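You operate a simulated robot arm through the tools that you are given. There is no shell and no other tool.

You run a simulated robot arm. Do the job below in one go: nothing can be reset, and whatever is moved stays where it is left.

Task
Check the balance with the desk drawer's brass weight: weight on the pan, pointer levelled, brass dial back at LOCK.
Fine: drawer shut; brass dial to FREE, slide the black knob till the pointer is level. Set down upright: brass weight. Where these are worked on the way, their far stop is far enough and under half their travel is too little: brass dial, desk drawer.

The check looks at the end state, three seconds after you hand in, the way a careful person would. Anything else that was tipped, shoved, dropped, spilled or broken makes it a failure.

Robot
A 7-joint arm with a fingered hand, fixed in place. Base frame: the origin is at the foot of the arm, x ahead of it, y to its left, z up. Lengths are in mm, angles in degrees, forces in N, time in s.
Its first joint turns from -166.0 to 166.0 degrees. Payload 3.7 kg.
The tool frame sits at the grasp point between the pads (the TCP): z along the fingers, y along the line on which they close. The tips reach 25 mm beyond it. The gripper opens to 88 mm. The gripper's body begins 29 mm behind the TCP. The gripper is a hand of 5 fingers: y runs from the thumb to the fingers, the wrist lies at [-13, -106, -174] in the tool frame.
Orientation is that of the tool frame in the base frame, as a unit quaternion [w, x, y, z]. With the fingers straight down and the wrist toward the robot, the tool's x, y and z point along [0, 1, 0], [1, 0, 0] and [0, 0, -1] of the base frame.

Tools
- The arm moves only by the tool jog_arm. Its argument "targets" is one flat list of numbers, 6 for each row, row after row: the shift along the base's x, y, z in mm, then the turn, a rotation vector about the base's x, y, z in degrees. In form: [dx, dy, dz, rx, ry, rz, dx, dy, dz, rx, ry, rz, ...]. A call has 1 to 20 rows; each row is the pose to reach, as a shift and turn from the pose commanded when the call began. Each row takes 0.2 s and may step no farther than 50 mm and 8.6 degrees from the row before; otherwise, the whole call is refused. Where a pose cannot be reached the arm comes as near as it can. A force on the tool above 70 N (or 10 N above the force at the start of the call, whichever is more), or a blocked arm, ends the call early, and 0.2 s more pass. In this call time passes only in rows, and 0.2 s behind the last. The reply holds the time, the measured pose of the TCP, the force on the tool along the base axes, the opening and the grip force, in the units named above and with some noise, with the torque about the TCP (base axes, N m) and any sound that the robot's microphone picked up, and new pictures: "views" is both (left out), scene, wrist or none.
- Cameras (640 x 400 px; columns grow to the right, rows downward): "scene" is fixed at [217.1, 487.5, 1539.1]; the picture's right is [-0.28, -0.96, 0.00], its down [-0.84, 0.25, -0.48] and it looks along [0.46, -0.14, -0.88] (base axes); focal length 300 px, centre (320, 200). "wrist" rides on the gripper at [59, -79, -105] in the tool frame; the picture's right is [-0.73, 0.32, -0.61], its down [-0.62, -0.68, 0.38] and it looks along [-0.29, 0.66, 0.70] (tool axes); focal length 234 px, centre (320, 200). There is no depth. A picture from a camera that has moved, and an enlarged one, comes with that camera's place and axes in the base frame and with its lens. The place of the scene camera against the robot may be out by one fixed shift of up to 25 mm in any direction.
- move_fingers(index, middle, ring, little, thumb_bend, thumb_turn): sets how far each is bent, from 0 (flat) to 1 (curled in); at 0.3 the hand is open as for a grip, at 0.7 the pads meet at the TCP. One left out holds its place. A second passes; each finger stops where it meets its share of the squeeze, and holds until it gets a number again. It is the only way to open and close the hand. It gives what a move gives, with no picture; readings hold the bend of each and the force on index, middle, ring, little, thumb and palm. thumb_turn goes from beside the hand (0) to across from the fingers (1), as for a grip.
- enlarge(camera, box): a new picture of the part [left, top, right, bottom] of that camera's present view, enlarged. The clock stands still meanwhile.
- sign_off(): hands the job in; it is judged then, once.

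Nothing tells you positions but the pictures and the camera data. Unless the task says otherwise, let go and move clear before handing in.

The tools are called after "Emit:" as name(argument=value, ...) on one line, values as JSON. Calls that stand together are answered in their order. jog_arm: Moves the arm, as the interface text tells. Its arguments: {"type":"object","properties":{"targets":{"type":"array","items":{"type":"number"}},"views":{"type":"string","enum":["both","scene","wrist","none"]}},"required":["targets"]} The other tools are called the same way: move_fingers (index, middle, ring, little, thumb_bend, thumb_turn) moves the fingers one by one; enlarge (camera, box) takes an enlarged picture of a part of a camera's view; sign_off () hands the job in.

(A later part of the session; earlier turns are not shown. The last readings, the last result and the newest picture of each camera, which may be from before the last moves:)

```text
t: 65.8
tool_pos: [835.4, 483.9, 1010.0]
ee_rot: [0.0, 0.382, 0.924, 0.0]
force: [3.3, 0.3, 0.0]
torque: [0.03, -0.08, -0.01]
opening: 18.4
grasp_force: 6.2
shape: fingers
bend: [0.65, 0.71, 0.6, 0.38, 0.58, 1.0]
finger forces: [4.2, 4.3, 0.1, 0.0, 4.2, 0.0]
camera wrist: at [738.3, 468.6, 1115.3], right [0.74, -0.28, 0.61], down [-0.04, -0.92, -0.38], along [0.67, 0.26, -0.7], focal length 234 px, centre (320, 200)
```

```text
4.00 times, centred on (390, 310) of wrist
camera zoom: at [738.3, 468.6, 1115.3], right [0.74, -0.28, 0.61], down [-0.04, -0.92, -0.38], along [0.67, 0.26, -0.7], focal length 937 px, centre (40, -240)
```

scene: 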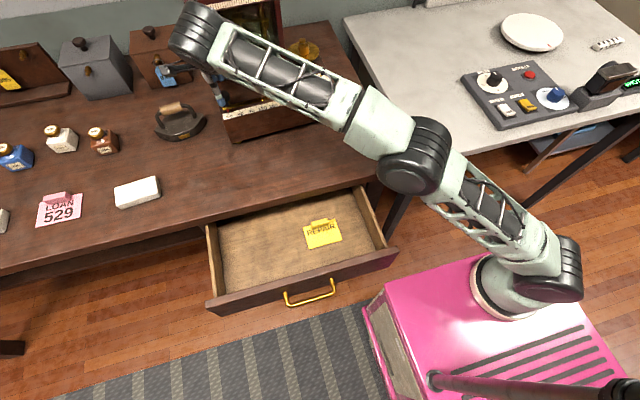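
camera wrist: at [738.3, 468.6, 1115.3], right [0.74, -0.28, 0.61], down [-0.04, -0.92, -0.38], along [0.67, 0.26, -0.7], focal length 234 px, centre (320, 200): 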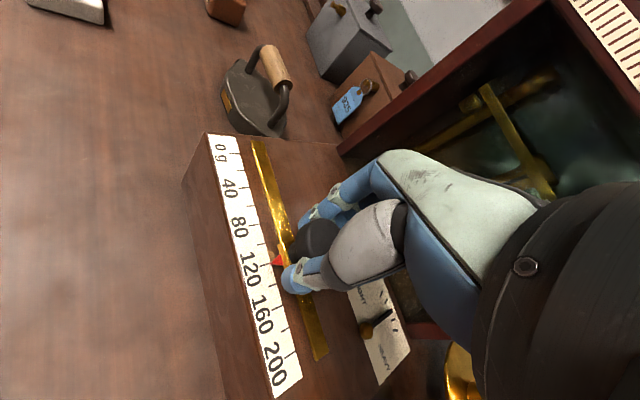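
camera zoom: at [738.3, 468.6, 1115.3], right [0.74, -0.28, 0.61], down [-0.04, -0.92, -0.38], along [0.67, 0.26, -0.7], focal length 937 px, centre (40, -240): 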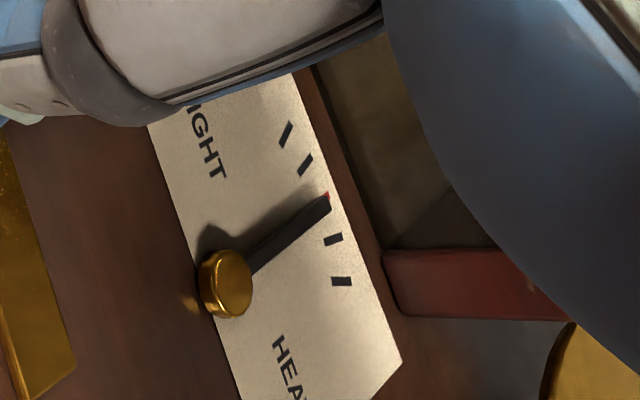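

The pointer now lies over the red tick, with only its outer end showing, as it looked when locked. I'll ease the fingers off the knob evenly so the slider isn't pushed.

Emit:
move_fingers(index=0.63, middle=0.67, ring=0.55, thumb_bend=0.555)

Emit:
enlarge(camera="scene", box=[265, 65, 305, 92])

Emit:
enlarge(camera="wrist", box=[200, 180, 340, 320])

```text
t: 66.8
tool_pos: [834.8, 483.2, 1011.2]
ee_rot: [0.0, 0.383, 0.924, 0.0]
force: [-0.9, 0.5, -0.2]
torque: [-0.01, 0.0, -0.02]
opening: 22.3
grasp_force: 0.5
shape: fingers
bend: [0.63, 0.67, 0.55, 0.38, 0.55, 1.0]
finger forces: [0.5, 0.0, 0.1, 0.0, 0.2, 0.1]
```

```text
14.81 times, centred on (285, 78) of scene
camera zoom: at [217.1, 487.5, 1539.1], right [-0.28, -0.96, 0.0], down [-0.84, 0.25, -0.48], along [0.46, -0.14, -0.88], focal length 4449 px, centre (838, 2000)
```

zoom: 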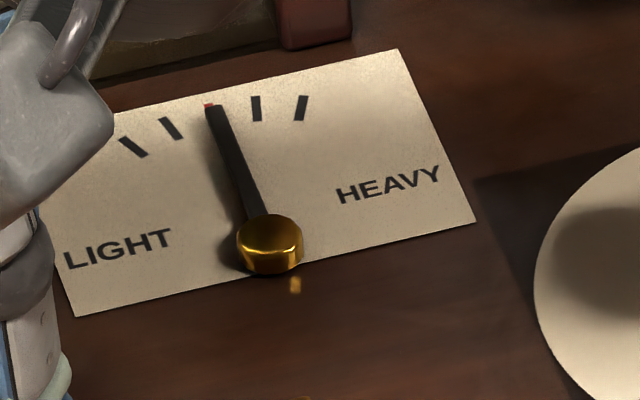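

```text
2.86 times, centred on (270, 250) of wrist
camera zoom: at [738.1, 468.6, 1115.3], right [0.74, -0.28, 0.61], down [-0.04, -0.92, -0.38], along [0.67, 0.26, -0.7], focal length 669 px, centre (463, 57)
```

zoom: 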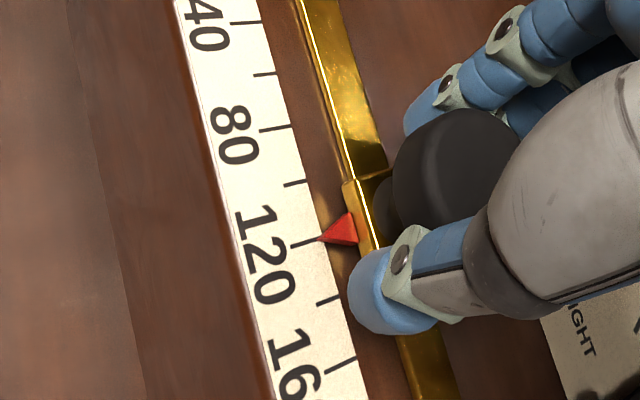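

The slider arrow sits right at the 120 g tick and the pointer is still on red. I'll open fully and lift off.

Emit:
move_fingers(index=0.42, middle=0.42, ring=0.42, little=0.42, thumb_bend=0.38)

Emit:
jog_arm(targets=[0, 0, 15, 0, 0, 0, 0, 0, 40, 0, 0, 0, 0, 0, 75, 0, 0, 0], views="wrist")

Emit:
enlarge(camera="scene", box=[265, 65, 305, 92])

Emit:
enlarge(camera="scene", box=[200, 50, 340, 140])

```text
t: 67.8
tool_pos: [835.8, 482.9, 1010.3]
ee_rot: [-0.001, 0.383, 0.924, 0.0]
force: [0.3, -0.4, 0.3]
torque: [0.02, 0.02, 0.0]
opening: 62.9
grasp_force: 0.1
shape: fingers
bend: [0.42, 0.42, 0.42, 0.42, 0.38, 0.99]
finger forces: [0.1, 0.1, 0.0, 0.1, 0.0, 0.0]
```

```text
t: 68.6
tool_pos: [834.4, 483.8, 1084.7]
ee_rot: [0.0, 0.383, 0.924, -0.001]
force: [-0.3, -0.4, 0.3]
torque: [-0.03, 0.03, 0.03]
opening: 63.2
grasp_force: 0.0
shape: fingers
bend: [0.42, 0.42, 0.42, 0.42, 0.38, 0.99]
finger forces: [0.0, 0.0, 0.0, 0.0, 0.0, 0.0]
camera wrist: at [738.5, 469.6, 1189.9], right [0.74, -0.28, 0.61], down [-0.04, -0.92, -0.38], along [0.67, 0.26, -0.7], focal length 234 px, centre (320, 200)
```

wrist: 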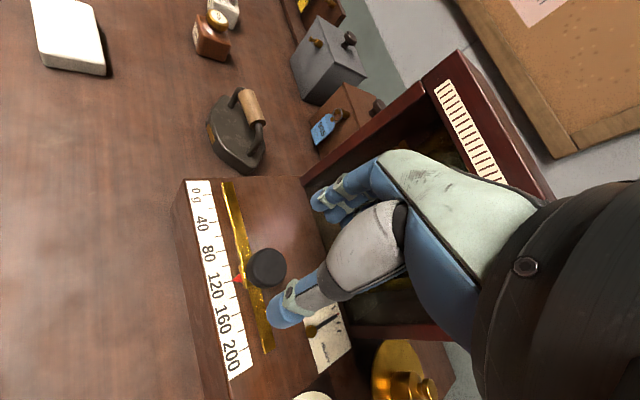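

```text
14.81 times, centred on (285, 78) of scene
camera zoom: at [217.1, 487.5, 1539.1], right [-0.28, -0.96, 0.0], down [-0.84, 0.25, -0.48], along [0.46, -0.14, -0.88], focal length 4449 px, centre (838, 2000)
```

zoom: 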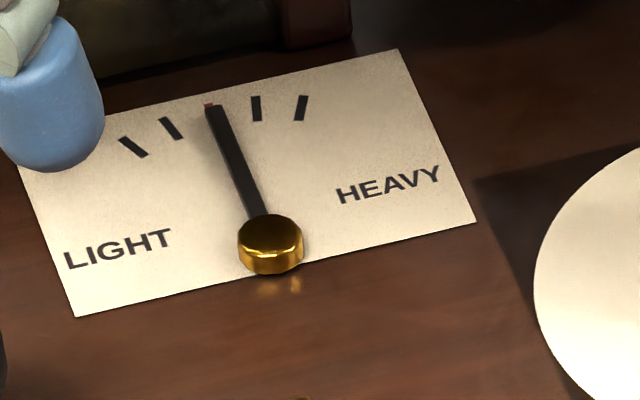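

```text
4.44 times, centred on (270, 95) of scene
camera zoom: at [217.1, 487.5, 1539.1], right [-0.28, -0.96, 0.0], down [-0.84, 0.25, -0.48], along [0.46, -0.14, -0.88], focal length 1335 px, centre (542, 667)
```

zoom: 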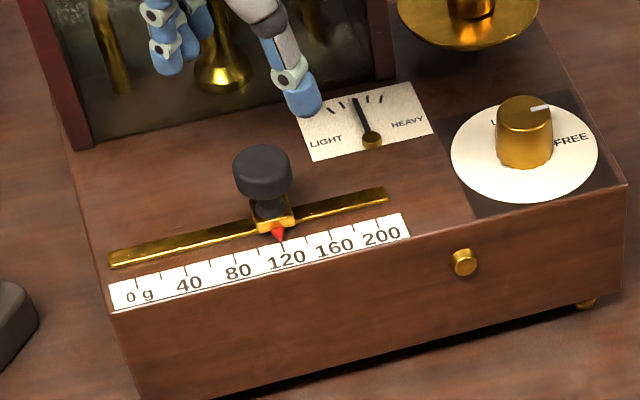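

Nothing moved: the pointer stays on red with the slider at 120 g. Now back to the dial, to grip it with the opposite heading and turn it back to LOCK.

Emit:
jog_arm(targets=[-5, -13, 2, 0, 0, -7.5, -10, -26, 4, 0, 0, -15, -14, -39, 5, 0, 0, -22.5, -17, -52, 5, 0, 0, -30, -19, -65, 5, 0, 0, -37.5, -20, -78, 5, 0, 0, -45, -18, -91, 5, 0, 0, -52.5, -14, -104, 5, 0, 0, -60, -8, -117, 5, 0, 0, -67.5, 0, -130, 5, 0, 0, -75, 8, -143, 5, 0, 0, -82.5, 17, -155, 5, 0, 0, -90], views="wrist")

Emit:
enlarge(camera="wrist", box=[20, 120, 340, 340])

Emit:
enlarge(camera="scene", box=[220, 20, 360, 120])

```text
t: 71.2
tool_pos: [851.9, 327.6, 1090.2]
ee_rot: [0.0, 0.924, 0.382, 0.0]
force: [0.6, 0.2, -0.3]
torque: [0.0, 0.03, 0.03]
opening: 62.8
grasp_force: 0.1
shape: fingers
bend: [0.42, 0.42, 0.42, 0.42, 0.38, 0.99]
finger forces: [0.0, 0.0, 0.0, 0.0, 0.0, 0.0]
camera wrist: at [838.7, 425.7, 1194.7], right [-0.29, -0.74, 0.61], down [-0.92, 0.04, -0.38], along [0.26, -0.67, -0.7], focal length 234 px, centre (320, 200)
```

wrist: 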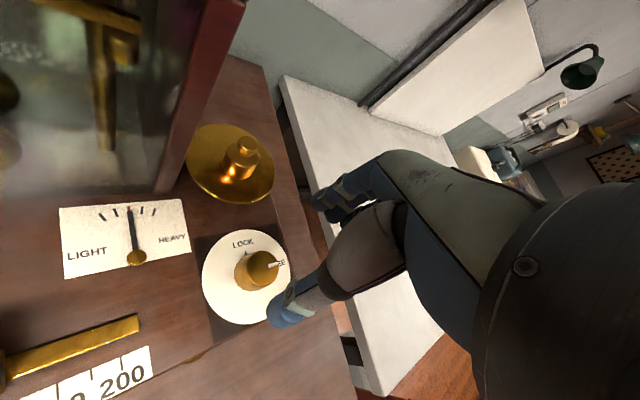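

```text
1.82 times, centred on (180, 230) of wrist
camera zoom: at [838.7, 425.7, 1194.7], right [-0.29, -0.74, 0.61], down [-0.92, 0.04, -0.38], along [0.26, -0.67, -0.7], focal length 426 px, centre (574, 146)
```

zoom: 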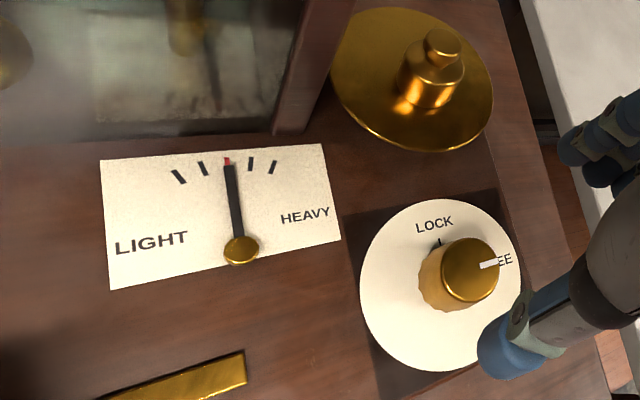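

```text
4.00 times, centred on (290, 70) of scene
camera zoom: at [217.1, 487.5, 1539.1], right [-0.28, -0.96, 0.0], down [-0.84, 0.25, -0.48], along [0.46, -0.14, -0.88], focal length 1201 px, centre (440, 720)
```

zoom: 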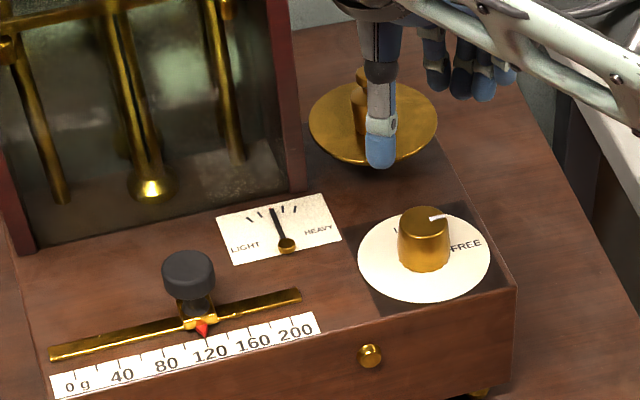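

Emit:
enlarge(camera="wrist", box=[60, 195, 200, 285])

```text
4.44 times, centred on (130, 240) of wrist
camera zoom: at [838.7, 425.7, 1194.7], right [-0.29, -0.74, 0.61], down [-0.92, 0.04, -0.38], along [0.26, -0.67, -0.7], focal length 1041 px, centre (1164, 22)
```

zoom: 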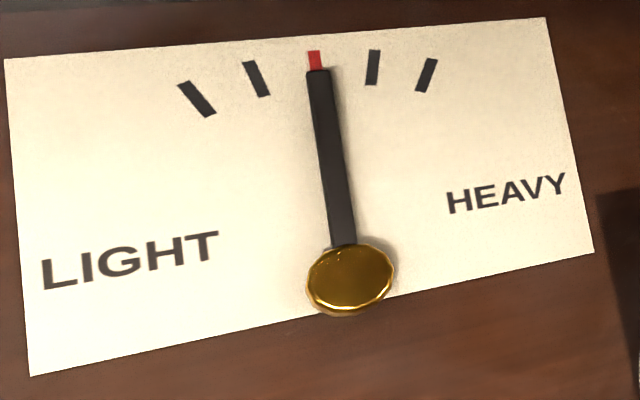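

Seen from above, the pointer is exactly in line with the red tick. I'll lower onto the dial knob.

Emit:
jog_arm(targets=[-0.5, 0, -30, 0, 0, 0, -1, 0, -60, 0, 0, 0, -1, 0, -85, 0, 0, 0], views="wrist")

Emit:
enlarge(camera="wrist", box=[200, 140, 400, 340])

Emit:
enlarge(camera="scene", box=[240, 20, 360, 110])

```text
t: 72.0
tool_pos: [848.4, 327.8, 1003.9]
ee_rot: [0.0, 0.924, 0.383, 0.0]
force: [0.5, -0.5, -0.1]
torque: [-0.01, 0.02, 0.03]
opening: 63.2
grasp_force: 0.1
shape: fingers
bend: [0.42, 0.42, 0.42, 0.42, 0.38, 0.99]
finger forces: [0.1, 0.0, 0.0, 0.0, 0.1, 0.0]
camera wrist: at [836.4, 425.4, 1109.0], right [-0.29, -0.74, 0.61], down [-0.92, 0.04, -0.38], along [0.26, -0.67, -0.7], focal length 234 px, centre (320, 200)
```

wrist: 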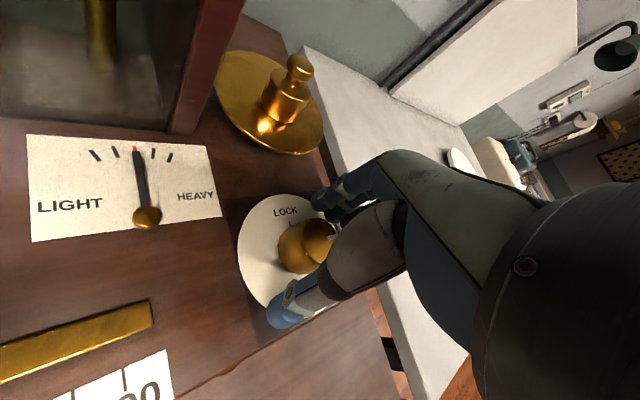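

```text
2.00 times, centred on (300, 240) of wrist
camera zoom: at [836.4, 425.4, 1109.0], right [-0.29, -0.74, 0.61], down [-0.92, 0.04, -0.38], along [0.26, -0.67, -0.7], focal length 468 px, centre (360, 120)
```

zoom: 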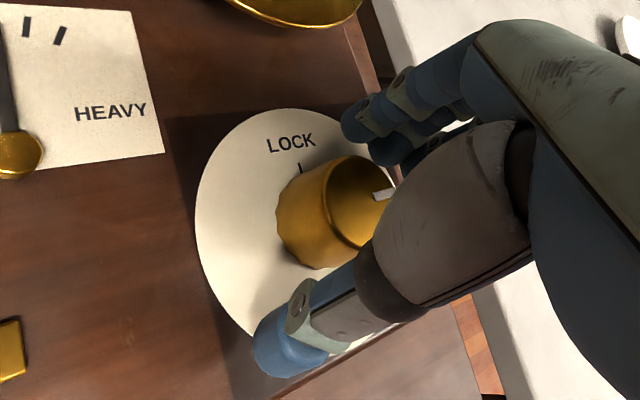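

```text
4.44 times, centred on (300, 65) of scene
camera zoom: at [217.1, 487.5, 1539.1], right [-0.28, -0.96, 0.0], down [-0.84, 0.25, -0.48], along [0.46, -0.14, -0.88], focal length 1335 px, centre (409, 800)
```

zoom: 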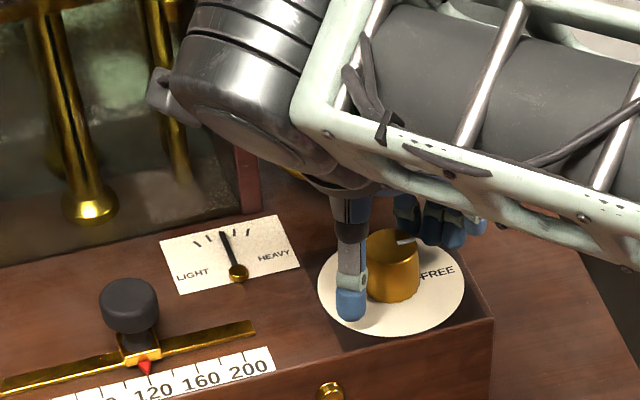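

Emit:
move_fingers(index=0.6, middle=0.6, ring=0.6, thumb_bend=0.6)

Emit:
move_fingers(index=0.71, middle=0.71, ring=0.68, thumb_bend=0.73)

Emit:
enlarge(camera="wrist", box=[200, 140, 400, 340])

```text
t: 73.0
tool_pos: [850.8, 329.3, 1003.9]
ee_rot: [0.0, 0.924, 0.382, 0.0]
force: [1.9, -3.2, 0.3]
torque: [-0.08, -0.07, -0.03]
opening: 26.1
grasp_force: 2.7
shape: fingers
bend: [0.56, 0.57, 0.6, 0.42, 0.58, 1.0]
finger forces: [2.7, 2.3, 0.1, 0.0, 1.1, 0.0]
```

```text
t: 74.0
tool_pos: [849.1, 327.0, 1002.7]
ee_rot: [0.001, 0.924, 0.382, 0.0]
force: [4.8, -6.7, 0.2]
torque: [-0.17, -0.1, 0.01]
opening: 23.8
grasp_force: 12.8
shape: fingers
bend: [0.57, 0.6, 0.68, 0.42, 0.61, 1.0]
finger forces: [9.2, 7.8, 0.1, 0.0, 9.4, 0.0]
```

```text
2.00 times, centred on (300, 240) of wrist
camera zoom: at [836.8, 425.0, 1108.9], right [-0.29, -0.74, 0.61], down [-0.92, 0.04, -0.38], along [0.26, -0.67, -0.7], focal length 468 px, centre (360, 120)
```

zoom: 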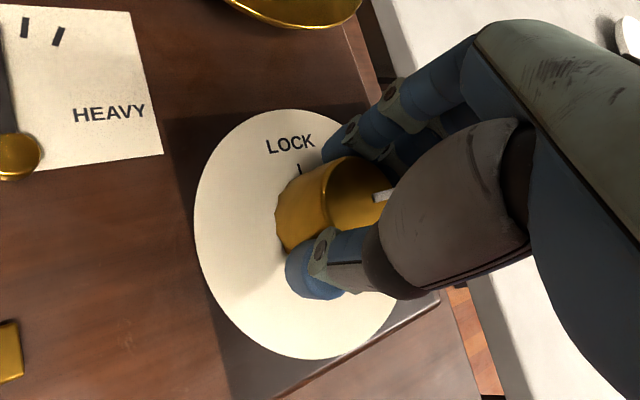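

The knob is gripped. I'll turn it counter-clockwise toward LOCK, halfway first.

Emit:
jog_arm(targets=[0.3, -0.3, 0, 0, 0, 7.5, 0.3, -0.2, 0, 0, 0, 15, 0.2, -0.1, 0, 0, 0, 22.5, 0, 0.1, 0, 0, 0, 30, -0.3, 0.2, 0, 0, 0, 37.5, -0.5, 0.3, 0, 0, 0, 45], views="wrist")

Emit:
enlarge(camera="wrist", box=[200, 140, 400, 340])

```text
t: 75.4
tool_pos: [850.5, 328.3, 1005.2]
ee_rot: [0.0, 0.706, 0.708, 0.0]
force: [0.2, -4.8, -1.2]
torque: [-0.14, -0.02, -0.04]
opening: 23.7
grasp_force: 12.3
shape: fingers
bend: [0.58, 0.62, 0.68, 0.42, 0.6, 1.0]
finger forces: [6.1, 6.8, 0.1, 0.0, 11.1, 0.0]
camera wrist: at [772.8, 386.8, 1109.7], right [0.32, -0.72, 0.61], down [-0.68, -0.63, -0.38], along [0.66, -0.29, -0.7], focal length 234 px, centre (320, 200)
```

wrist: 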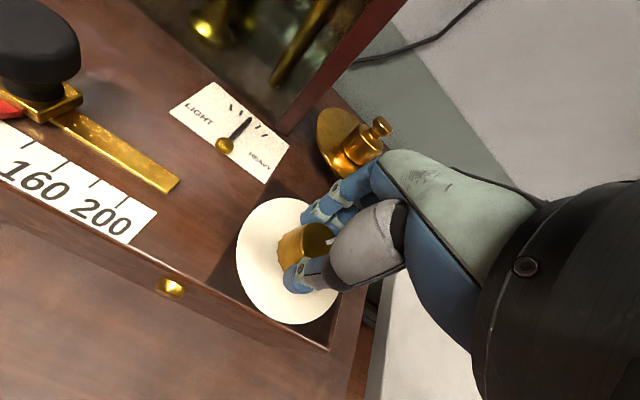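

```text
2.00 times, centred on (300, 240) of wrist
camera zoom: at [772.8, 386.8, 1109.7], right [0.32, -0.72, 0.61], down [-0.68, -0.63, -0.38], along [0.66, -0.29, -0.7], focal length 468 px, centre (360, 120)
```

zoom: 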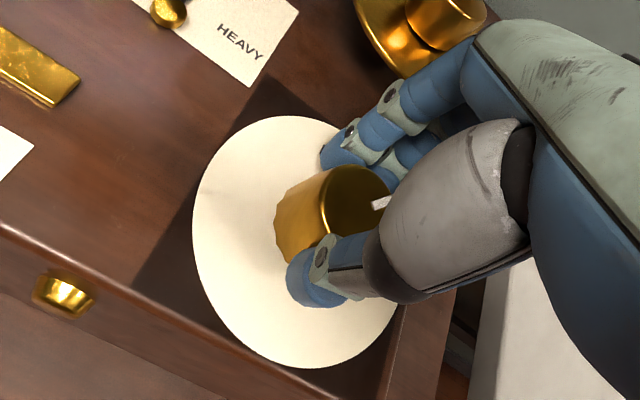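

The mark is following the hand. Before finishing the turn I'll tuck the little finger in to stay clear of the pan rim.

Emit:
move_fingers(little=0.64)

Emit:
jog_arm(targets=[-0.3, 0.1, 0, 0, 0, 7.5, -0.5, 0.1, 0, 0, 0, 15, -0.8, 0.1, 0, 0, 0, 22.5, -1.1, 0, 0, 0, 0, 30], views="wrist")

Emit:
enlarge(camera="wrist", box=[200, 140, 400, 340])

Emit:
enlarge(camera="scene", box=[240, 20, 360, 110])

```text
t: 76.4
tool_pos: [851.2, 327.6, 1005.4]
ee_rot: [0.0, 0.707, 0.707, 0.0]
force: [1.1, -3.9, 0.9]
torque: [-0.08, -0.07, 0.01]
opening: 23.8
grasp_force: 12.3
shape: fingers
bend: [0.58, 0.62, 0.68, 0.64, 0.6, 1.0]
finger forces: [6.3, 6.6, 0.1, 0.0, 10.8, 0.0]
```

```text
t: 77.4
tool_pos: [850.8, 327.7, 1005.2]
ee_rot: [0.0, 0.499, 0.867, 0.0]
force: [2.8, -2.3, 1.2]
torque: [0.0, -0.07, -0.04]
opening: 23.6
grasp_force: 11.5
shape: fingers
bend: [0.59, 0.62, 0.68, 0.64, 0.6, 1.0]
finger forces: [6.5, 6.7, 0.0, 0.1, 11.3, 0.1]
camera wrist: at [752.9, 339.3, 1109.7], right [0.64, -0.47, 0.61], down [-0.28, -0.88, -0.38], along [0.71, 0.08, -0.7], focal length 234 px, centre (320, 200)
```

wrist: 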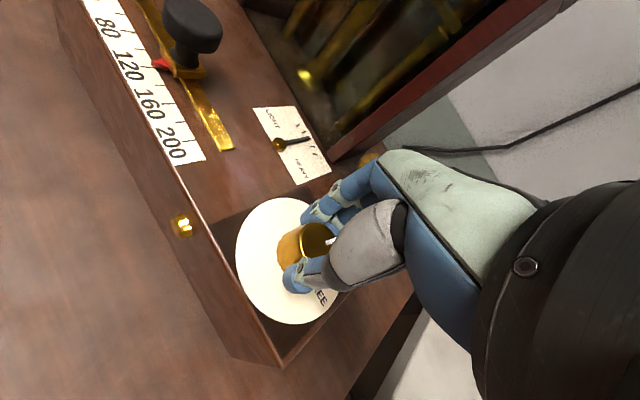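

```text
2.00 times, centred on (300, 240) of wrist
camera zoom: at [752.9, 339.3, 1109.7], right [0.64, -0.47, 0.61], down [-0.28, -0.88, -0.38], along [0.71, 0.08, -0.7], focal length 468 px, centre (360, 120)
```

zoom: 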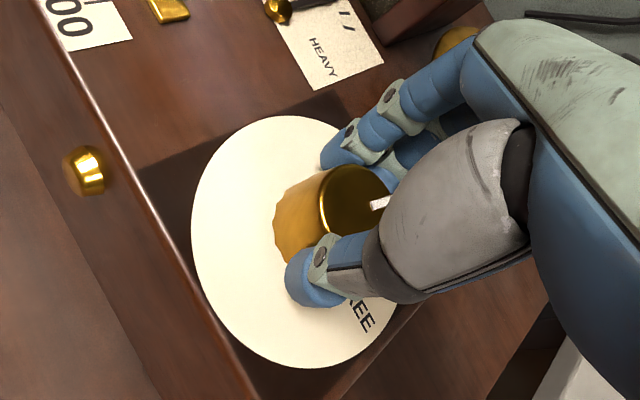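

```text
4.44 times, centred on (300, 65) of scene
camera zoom: at [217.1, 487.5, 1539.1], right [-0.28, -0.96, 0.0], down [-0.84, 0.25, -0.48], along [0.46, -0.14, -0.88], focal length 1335 px, centre (409, 800)
```

zoom: 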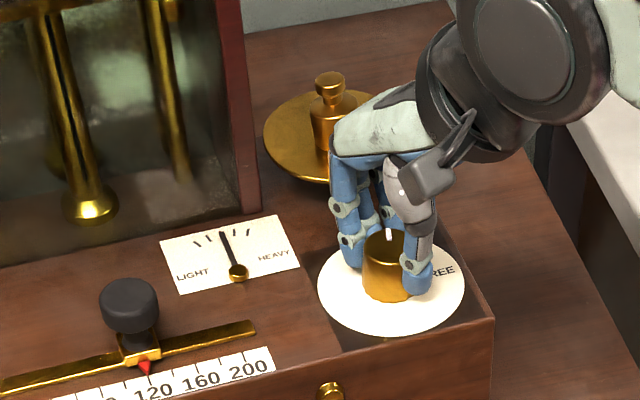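

The mark points almost to LOCK. I'll turn the last bit, slightly past, to make sure it reaches the stop.

Emit:
jog_arm(targets=[-0.2, -0.1, 0, 0, 0, 6, -0.4, -0.2, 0, 0, 0, 12, -0.6, -0.3, 0, 0, 0, 18], views="wrist")

Emit:
enlarge(camera="wrist", box=[200, 140, 400, 340])

Emit:
enlarge(camera="scene", box=[240, 20, 360, 110])

```text
t: 78.2
tool_pos: [850.5, 328.6, 1005.2]
ee_rot: [0.0, 0.358, 0.934, 0.0]
force: [5.5, -2.1, 0.8]
torque: [-0.02, -0.12, -0.11]
opening: 23.5
grasp_force: 12.1
shape: fingers
bend: [0.59, 0.62, 0.68, 0.64, 0.6, 1.0]
finger forces: [6.4, 7.5, 0.0, 0.1, 11.0, 0.0]
camera wrist: at [753.6, 308.3, 1109.7], right [0.76, -0.24, 0.61], down [0.01, -0.92, -0.38], along [0.66, 0.3, -0.7], focal length 234 px, centre (320, 200)
```

wrist: 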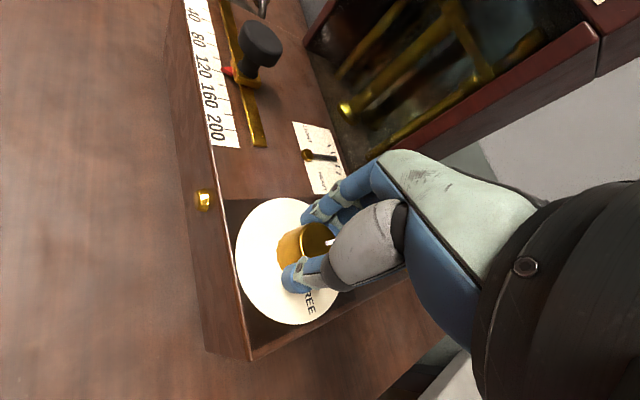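

```text
2.00 times, centred on (300, 240) of wrist
camera zoom: at [753.6, 308.3, 1109.7], right [0.76, -0.24, 0.61], down [0.01, -0.92, -0.38], along [0.66, 0.3, -0.7], focal length 468 px, centre (360, 120)
```

zoom: 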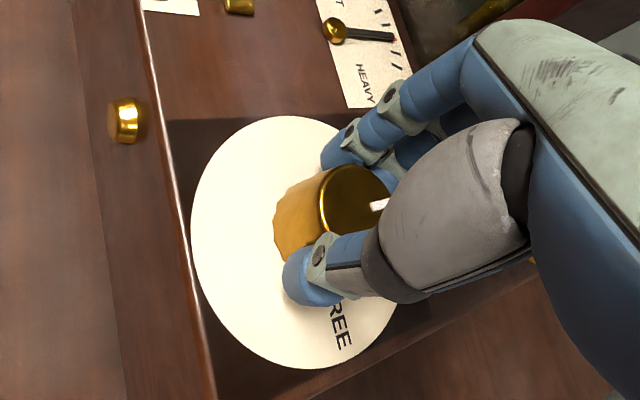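

```text
4.44 times, centred on (300, 65) of scene
camera zoom: at [217.1, 487.5, 1539.1], right [-0.28, -0.96, 0.0], down [-0.84, 0.25, -0.48], along [0.46, -0.14, -0.88], focal length 1335 px, centre (409, 800)
```

zoom: 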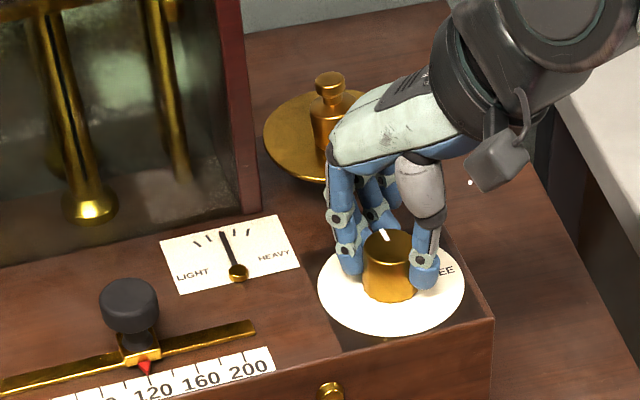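

Emit:
jog_arm(targets=[-0.2, -0.1, 0, 0, 0, 5, -0.3, -0.2, 0, 0, 0, 9], views="none")

Emit:
enlarge(camera="scene", box=[280, 50, 350, 100])

Emit:
enlarge(camera="wrist", box=[260, 180, 360, 280])

```text
t: 78.8
tool_pos: [850.0, 327.4, 1005.3]
ee_rot: [0.001, 0.285, 0.959, 0.001]
force: [6.2, -1.0, 0.1]
torque: [-0.01, -0.16, -0.15]
opening: 22.8
grasp_force: 12.5
shape: fingers
bend: [0.58, 0.62, 0.68, 0.64, 0.61, 1.0]
finger forces: [6.4, 7.9, 0.0, 0.0, 10.0, 0.1]
```

```text
8.00 times, centred on (315, 75) of scene
camera zoom: at [217.1, 487.5, 1539.1], right [-0.28, -0.96, 0.0], down [-0.84, 0.25, -0.48], along [0.46, -0.14, -0.88], focal length 2402 px, centre (360, 1200)
```

zoom: 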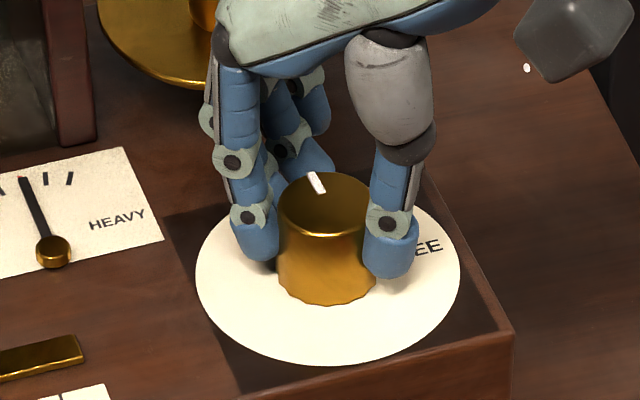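

```text
4.00 times, centred on (310, 230) of wrist
camera zoom: at [757.7, 292.9, 1110.0], right [0.78, -0.12, 0.61], down [0.15, -0.91, -0.38], along [0.6, 0.39, -0.7], focal length 937 px, centre (360, 80)
```

zoom: 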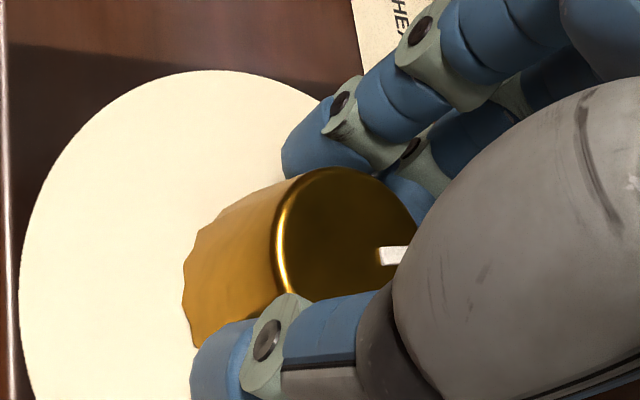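

The mark points to LOCK and torque has risen against the stop. I'll release, keeping the little finger tucked, and lift off.

Emit:
move_fingers(index=0.46, middle=0.46, ring=0.5, little=0.64, thumb_bend=0.43)

Emit:
jog_arm(targets=[0, 0, 20, 0, 0, 0, 0, 0, 50, 0, 0, 0, -10, 0, 90, 0, 0, 0, -25, -5, 110, 0, 0, 0], views="both")

Emit:
enlarge(camera="scene", box=[220, 20, 360, 120])

Emit:
enlarge(camera="wrist", box=[120, 120, 400, 400])

```text
t: 79.8
tool_pos: [850.1, 327.5, 1005.4]
ee_rot: [0.001, 0.284, 0.959, 0.0]
force: [0.4, -0.6, -0.4]
torque: [0.0, 0.0, -0.01]
opening: 53.1
grasp_force: 0.0
shape: fingers
bend: [0.46, 0.46, 0.5, 0.64, 0.43, 0.99]
finger forces: [0.1, 0.0, 0.0, 0.0, 0.0, 0.0]
```

```text
t: 80.8
tool_pos: [825.1, 322.1, 1114.5]
ee_rot: [0.0, 0.284, 0.959, 0.0]
force: [0.5, 0.5, 1.2]
torque: [0.01, 0.02, -0.01]
opening: 52.9
grasp_force: 0.1
shape: fingers
bend: [0.46, 0.46, 0.5, 0.64, 0.43, 0.99]
finger forces: [0.0, 0.0, 0.0, 0.0, 0.0, 0.1]
camera wrist: at [732.2, 288.0, 1219.8], right [0.78, -0.12, 0.61], down [0.15, -0.91, -0.38], along [0.6, 0.39, -0.7], focal length 234 px, centre (320, 200)
```

scene: 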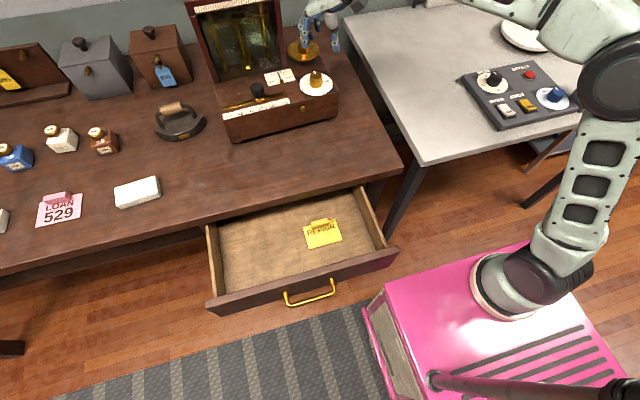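
wrist: 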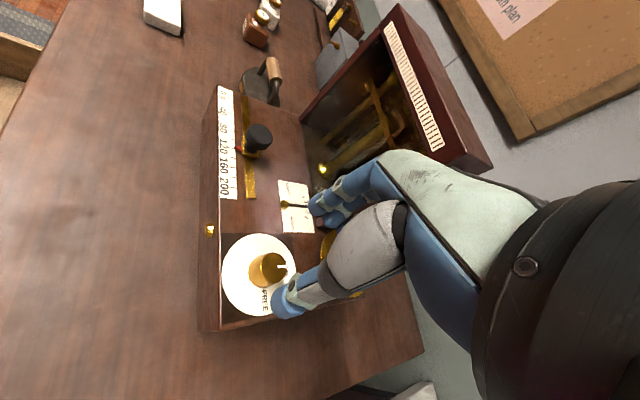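

```text
4.00 times, centred on (290, 70) of scene
camera zoom: at [217.1, 487.5, 1539.1], right [-0.28, -0.96, 0.0], down [-0.84, 0.25, -0.48], along [0.46, -0.14, -0.88], focal length 1201 px, centre (440, 720)
```

zoom: 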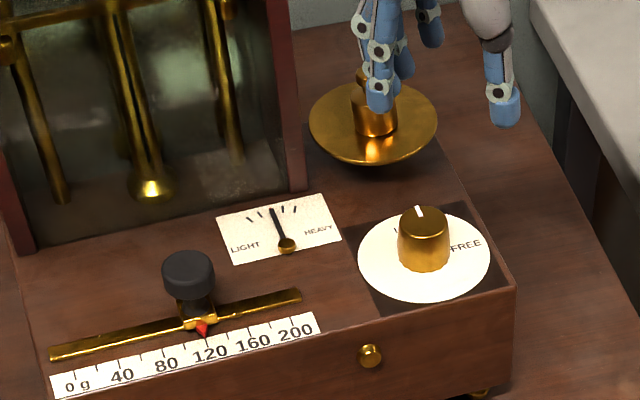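

```text
1.43 times, centred on (260, 260) of wrist
camera zoom: at [732.2, 288.0, 1219.8], right [0.78, -0.12, 0.61], down [0.15, -0.91, -0.38], along [0.6, 0.39, -0.7], focal length 334 px, centre (406, 114)
```

zoom: 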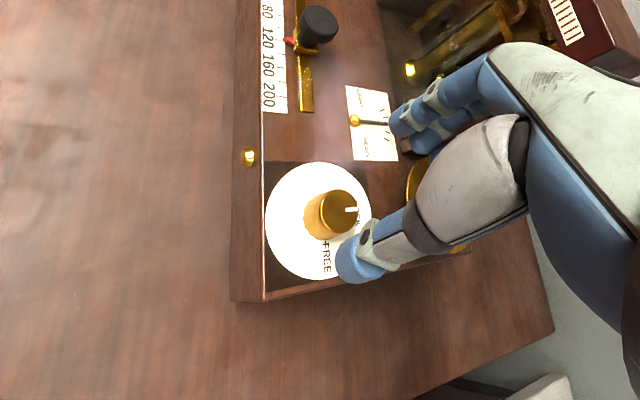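

The dial is back at LOCK, the pointer is level, the slider is at 120 g and the weight is upright on the pan. Now I'll retreat from the balance and go round to the front of the drawer to push it shut.

Emit:
jog_arm(targets=[-30, 5, 0, 0, 0, -4, -70, 15, 0, 0, 0, -8, -110, 30, 0, 0, 0, -12, -150, 48, 0, 0, 0, -16, -190, 68, 0, 0, 0, -20, -230, 90, -5, 0, 0, -24, -270, 113, -12, 0, 0, -29, -310, 137, -22, 0, 0, -33, -348, 161, -36, 0, 0, -37, -385, 186, -54, 0, 0, -41, -420, 210, -76, 0, 0, -45, -452, 234, -100, 0, 0, -49, -480, 257, -127, 0, 0, -53, -505, 278, -155, 0, 0, -57], views="both")

```text
t: 83.8
tool_pos: [319.1, 599.6, 959.8]
ee_rot: [0.001, 0.707, 0.707, 0.001]
force: [-0.2, -0.1, 0.4]
torque: [-0.01, -0.03, 0.0]
opening: 53.0
grasp_force: 0.0
shape: fingers
bend: [0.46, 0.46, 0.5, 0.64, 0.43, 0.99]
finger forces: [0.1, 0.0, 0.1, 0.0, 0.0, 0.0]
camera wrist: at [239.7, 657.8, 1064.5], right [0.32, -0.73, 0.61], down [-0.68, -0.62, -0.38], along [0.66, -0.29, -0.7], focal length 234 px, centre (320, 200)
```

scene: 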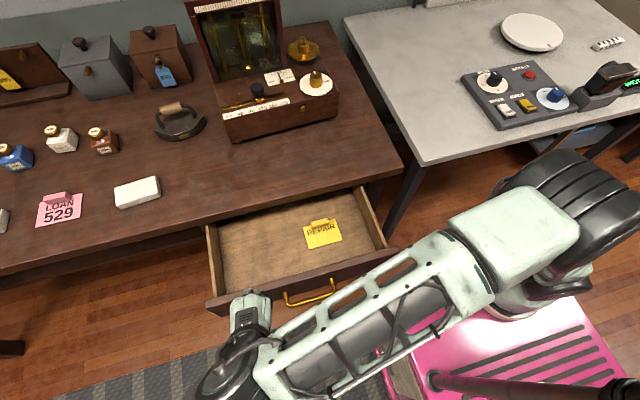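
wrist: 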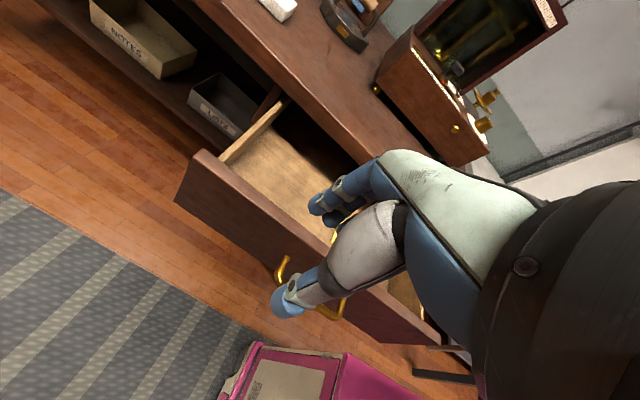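

Emit:
enlarge(camera="wrist", box=[160, 90, 360, 350])

Emit:
enlarge(camera="scene", box=[190, 190, 410, 330])

```text
1.54 times, centred on (260, 220) of wrist
camera zoom: at [239.7, 657.8, 1064.5], right [0.32, -0.73, 0.61], down [-0.68, -0.62, -0.38], along [0.66, -0.29, -0.7], focal length 360 px, centre (412, 169)
```

zoom: 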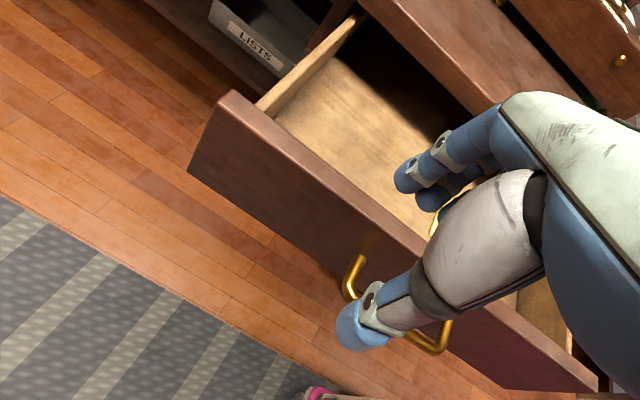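

```text
2.86 times, centred on (300, 260) of scene
camera zoom: at [217.1, 487.5, 1539.1], right [-0.28, -0.96, 0.0], down [-0.84, 0.25, -0.48], along [0.46, -0.14, -0.88], focal length 858 px, centre (377, 29)
```

zoom: 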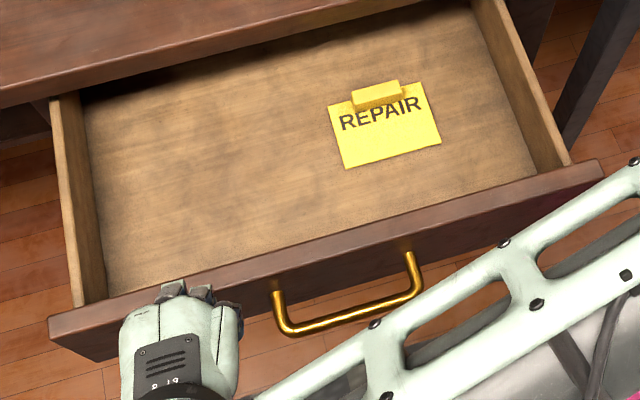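

The drawer front is about 215 mm out, with its face near x≈391. I'll pinch the fingers together into a blunt tip and tilt the hand forward, left of the handle.

Emit:
move_fingers(index=0.72, middle=0.72, ring=0.72, little=0.72, thumb_bend=0.7)

Emit:
jog_arm(targets=[-2, 0, -20, 0, -7.5, 0, -4, 1, -42, 0, -15, 0, -6, 2, -65, 0, -22.5, 0, -8, 3, -88, 0, -30, 0, -10, 4, -112, 0, -37.5, 0, -12, 5, -137, 0, -45, 0, -14, 5, -162, 0, -52.5, 0, -14, 5, -186, 0, -60, 0], views="both")

Emit:
enlarge(camera="wrist", box=[180, 100, 400, 360])

```text
t: 84.8
tool_pos: [319.5, 598.9, 959.3]
ee_rot: [0.0, 0.708, 0.707, 0.0]
force: [0.2, -1.0, 0.8]
torque: [-0.03, 0.01, -0.02]
opening: 0.0
grasp_force: 0.0
shape: fingers
bend: [0.72, 0.72, 0.72, 0.72, 0.69, 1.0]
finger forces: [0.0, 0.0, 0.0, 0.0, 0.1, 0.1]
```

```text
t: 86.6
tool_pos: [305.4, 604.8, 774.9]
ee_rot: [0.354, 0.612, 0.612, 0.354]
force: [-0.2, 0.4, -0.3]
torque: [0.0, 0.03, -0.03]
opening: 0.0
grasp_force: 0.1
shape: fingers
bend: [0.72, 0.72, 0.72, 0.72, 0.69, 1.0]
finger forces: [0.0, 0.1, 0.0, 0.1, 0.0, 0.0]
camera wrist: at [175.0, 664.5, 758.6], right [-0.37, -0.73, 0.58], down [-0.01, -0.62, -0.78], along [0.93, -0.29, 0.22], focal length 234 px, centre (320, 200)
```

scene: 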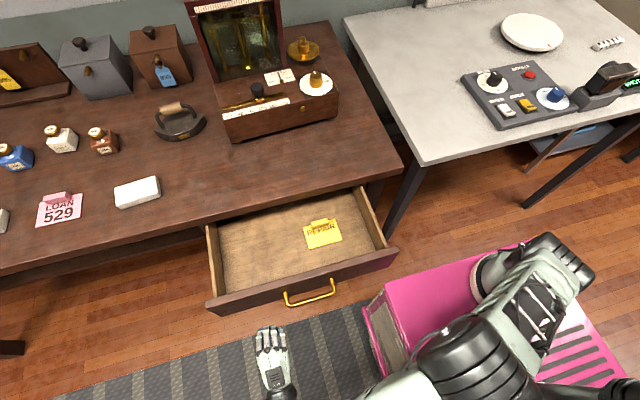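
wrist: 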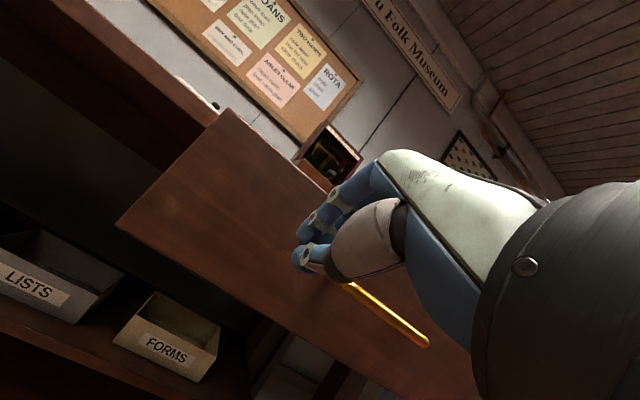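

```text
1.54 times, centred on (290, 230) of wrist
camera zoom: at [175.0, 664.5, 758.6], right [-0.37, -0.73, 0.58], down [-0.01, -0.62, -0.78], along [0.93, -0.29, 0.22], focal length 360 px, centre (366, 154)
```

zoom: 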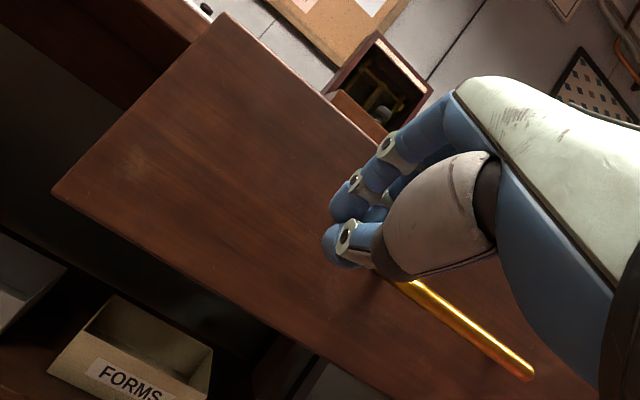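

The fingertips face the drawer front, left of the handle. I'll push steadily in +x.

Emit:
jog_arm(targets=[20, 0, 0, 0, 0, 0, 40, 0, 0, 0, 0, 0, 55, 0, 0, 0, 0, 0, 67, 0, 0, 0, 0, 0, 80, 0, 0, 0, 0, 0, 95, 0, 0, 0, 0, 0, 110, 0, 0, 0, 0, 0, 125, 0, 0, 0, 0, 0, 140, 0, 0, 0, 0, 0, 155, 0, 0, 0, 0, 0], views="both")

Emit:
enlarge(camera="wrist", box=[180, 100, 400, 360])

Emit:
enlarge(camera="scene", box=[190, 170, 410, 310])

```text
t: 88.8
tool_pos: [459.4, 605.8, 774.0]
ee_rot: [0.353, 0.612, 0.613, 0.354]
force: [-0.1, 0.7, 0.5]
torque: [0.02, -0.01, -0.01]
opening: 0.0
grasp_force: 0.0
shape: fingers
bend: [0.72, 0.72, 0.72, 0.72, 0.69, 1.0]
finger forces: [0.0, 0.0, 0.0, 0.0, 0.0, 0.0]
camera wrist: at [330.4, 664.9, 758.1], right [-0.37, -0.73, 0.58], down [-0.01, -0.62, -0.78], along [0.93, -0.29, 0.22], focal length 234 px, centre (320, 200)
```

scene: 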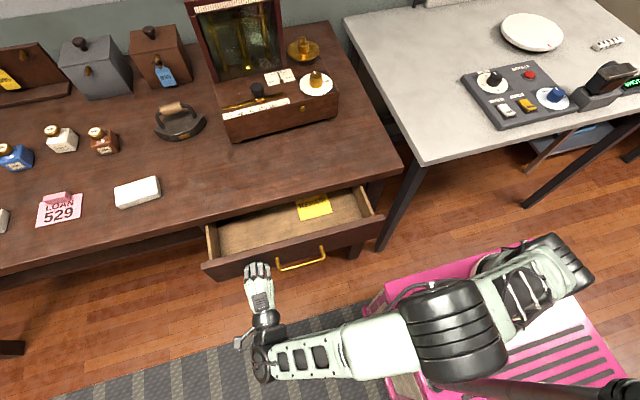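
wrist: 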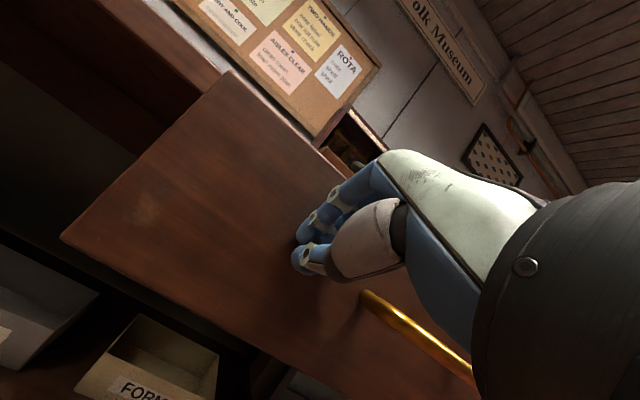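

```text
1.54 times, centred on (290, 230) of wrist
camera zoom: at [330.4, 664.9, 758.1], right [-0.37, -0.73, 0.58], down [-0.01, -0.62, -0.78], along [0.93, -0.29, 0.22], focal length 360 px, centre (366, 154)
```

zoom: 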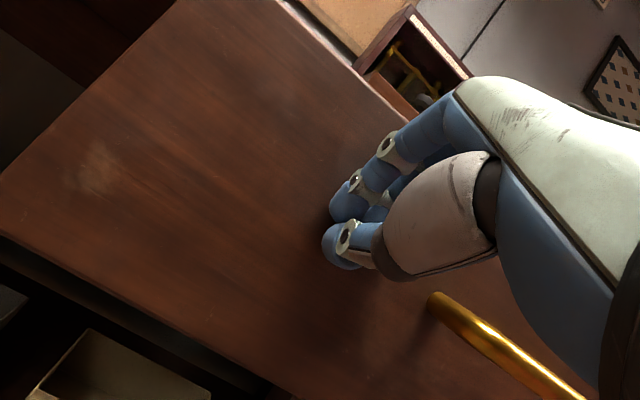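

```text
2.86 times, centred on (300, 240) of scene
camera zoom: at [217.1, 487.5, 1539.1], right [-0.28, -0.96, 0.0], down [-0.84, 0.25, -0.48], along [0.46, -0.14, -0.88], focal length 858 px, centre (377, 86)
```

zoom: 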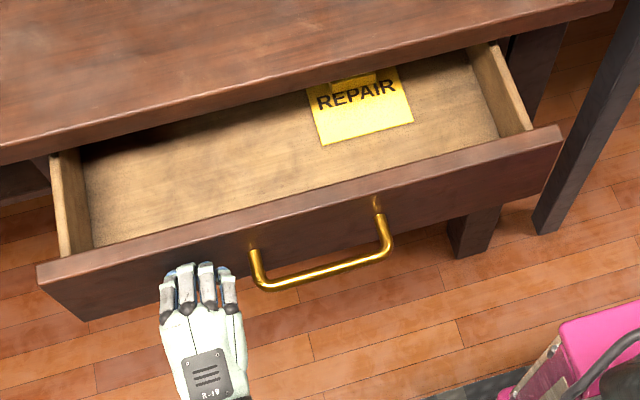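

The drawer is sliding in, with about 127 mm to go. I'll continue.

Emit:
jog_arm(targets=[12, 0, 0, 0, 0, 0, 24, 0, 0, 0, 0, 0, 36, 0, 0, 0, 0, 0, 48, 0, 0, 0, 0, 0, 60, 0, 0, 0, 0, 0, 72, 0, 0, 0, 0, 0, 84, 0, 0, 0, 0, 0, 96, 0, 0, 0, 0, 0, 106, 0, 0, 0, 0, 0], views="both")

Emit:
enlarge(camera="scene", box=[190, 150, 410, 290])

```text
t: 90.8
tool_pos: [566.3, 605.2, 774.8]
ee_rot: [0.354, 0.612, 0.612, 0.354]
force: [0.7, -0.5, 0.3]
torque: [0.0, 0.0, -0.01]
opening: 0.1
grasp_force: 0.1
shape: fingers
bend: [0.72, 0.72, 0.72, 0.72, 0.69, 1.0]
finger forces: [0.0, 0.1, 0.1, 0.0, 0.0, 0.0]
camera wrist: at [435.6, 663.9, 758.7], right [-0.36, -0.73, 0.58], down [-0.01, -0.62, -0.78], along [0.93, -0.29, 0.22], focal length 234 px, centre (320, 200)
```

scene: 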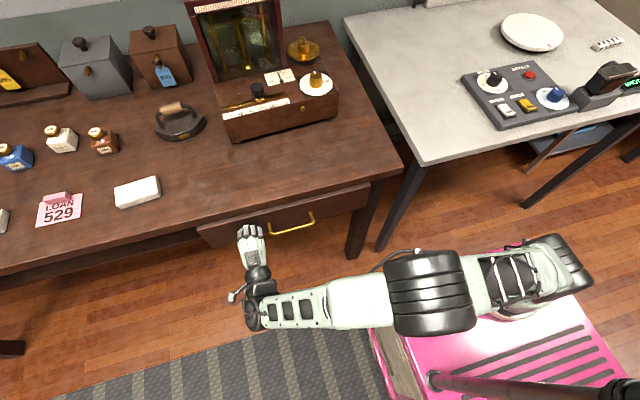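
wrist: 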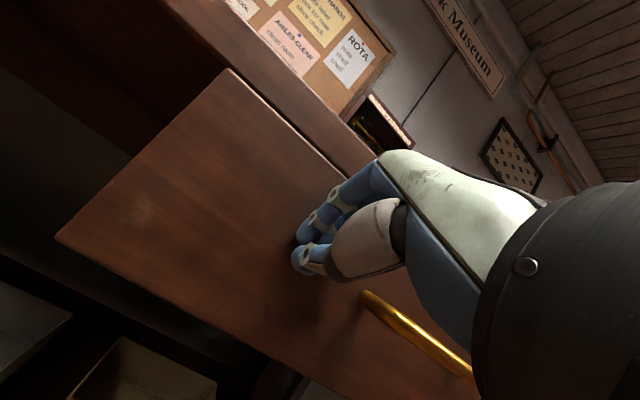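

```text
2.86 times, centred on (300, 220) of scene
camera zoom: at [217.1, 487.5, 1539.1], right [-0.28, -0.96, 0.0], down [-0.84, 0.25, -0.48], along [0.46, -0.14, -0.88], focal length 858 px, centre (377, 143)
```

zoom: 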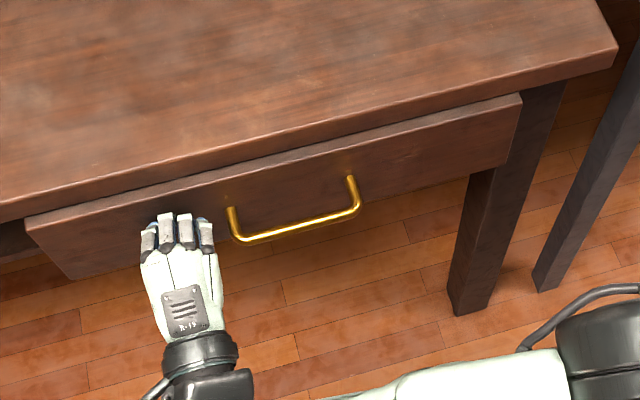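

About 20 mm remain. I'll push slowly to the stop, watching the force.

Emit:
jog_arm(targets=[5, 0, 0, 0, 0, 0, 10, 0, 0, 0, 0, 0, 14, 0, 0, 0, 0, 0, 17, 0, 0, 0, 0, 0], views="none")

Emit:
enlarge(camera="scene", box=[180, 150, 400, 290])

```text
t: 91.8
tool_pos: [584.1, 606.5, 774.1]
ee_rot: [0.354, 0.613, 0.612, 0.353]
force: [0.2, -0.4, 0.4]
torque: [-0.03, -0.01, 0.02]
opening: 0.0
grasp_force: 0.0
shape: fingers
bend: [0.72, 0.72, 0.72, 0.72, 0.69, 1.0]
finger forces: [0.0, 0.0, 0.0, 0.0, 0.1, 0.1]
```

```text
2.86 times, centred on (290, 220) of scene
camera zoom: at [217.1, 487.5, 1539.1], right [-0.28, -0.96, 0.0], down [-0.84, 0.25, -0.48], along [0.46, -0.14, -0.88], focal length 858 px, centre (406, 143)
```

zoom: 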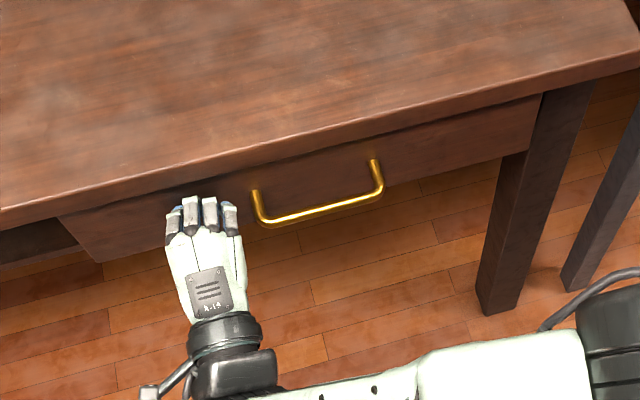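

The handle now looks just as it did at the start. I'll press a little more to confirm it's against the stop.

Emit:
jog_arm(targets=[1.5, 0, 0, 0, 0, 0, 3, 0, 0, 0, 0, 0], views="none")

```text
t: 92.4
tool_pos: [586.2, 606.2, 774.5]
ee_rot: [0.354, 0.612, 0.613, 0.354]
force: [-4.9, 0.1, 1.4]
torque: [-0.02, -0.07, -0.03]
opening: 0.1
grasp_force: 2.4
shape: fingers
bend: [0.72, 0.72, 0.72, 0.72, 0.69, 1.0]
finger forces: [1.2, 4.0, 0.0, 0.0, 0.1, 0.0]
```

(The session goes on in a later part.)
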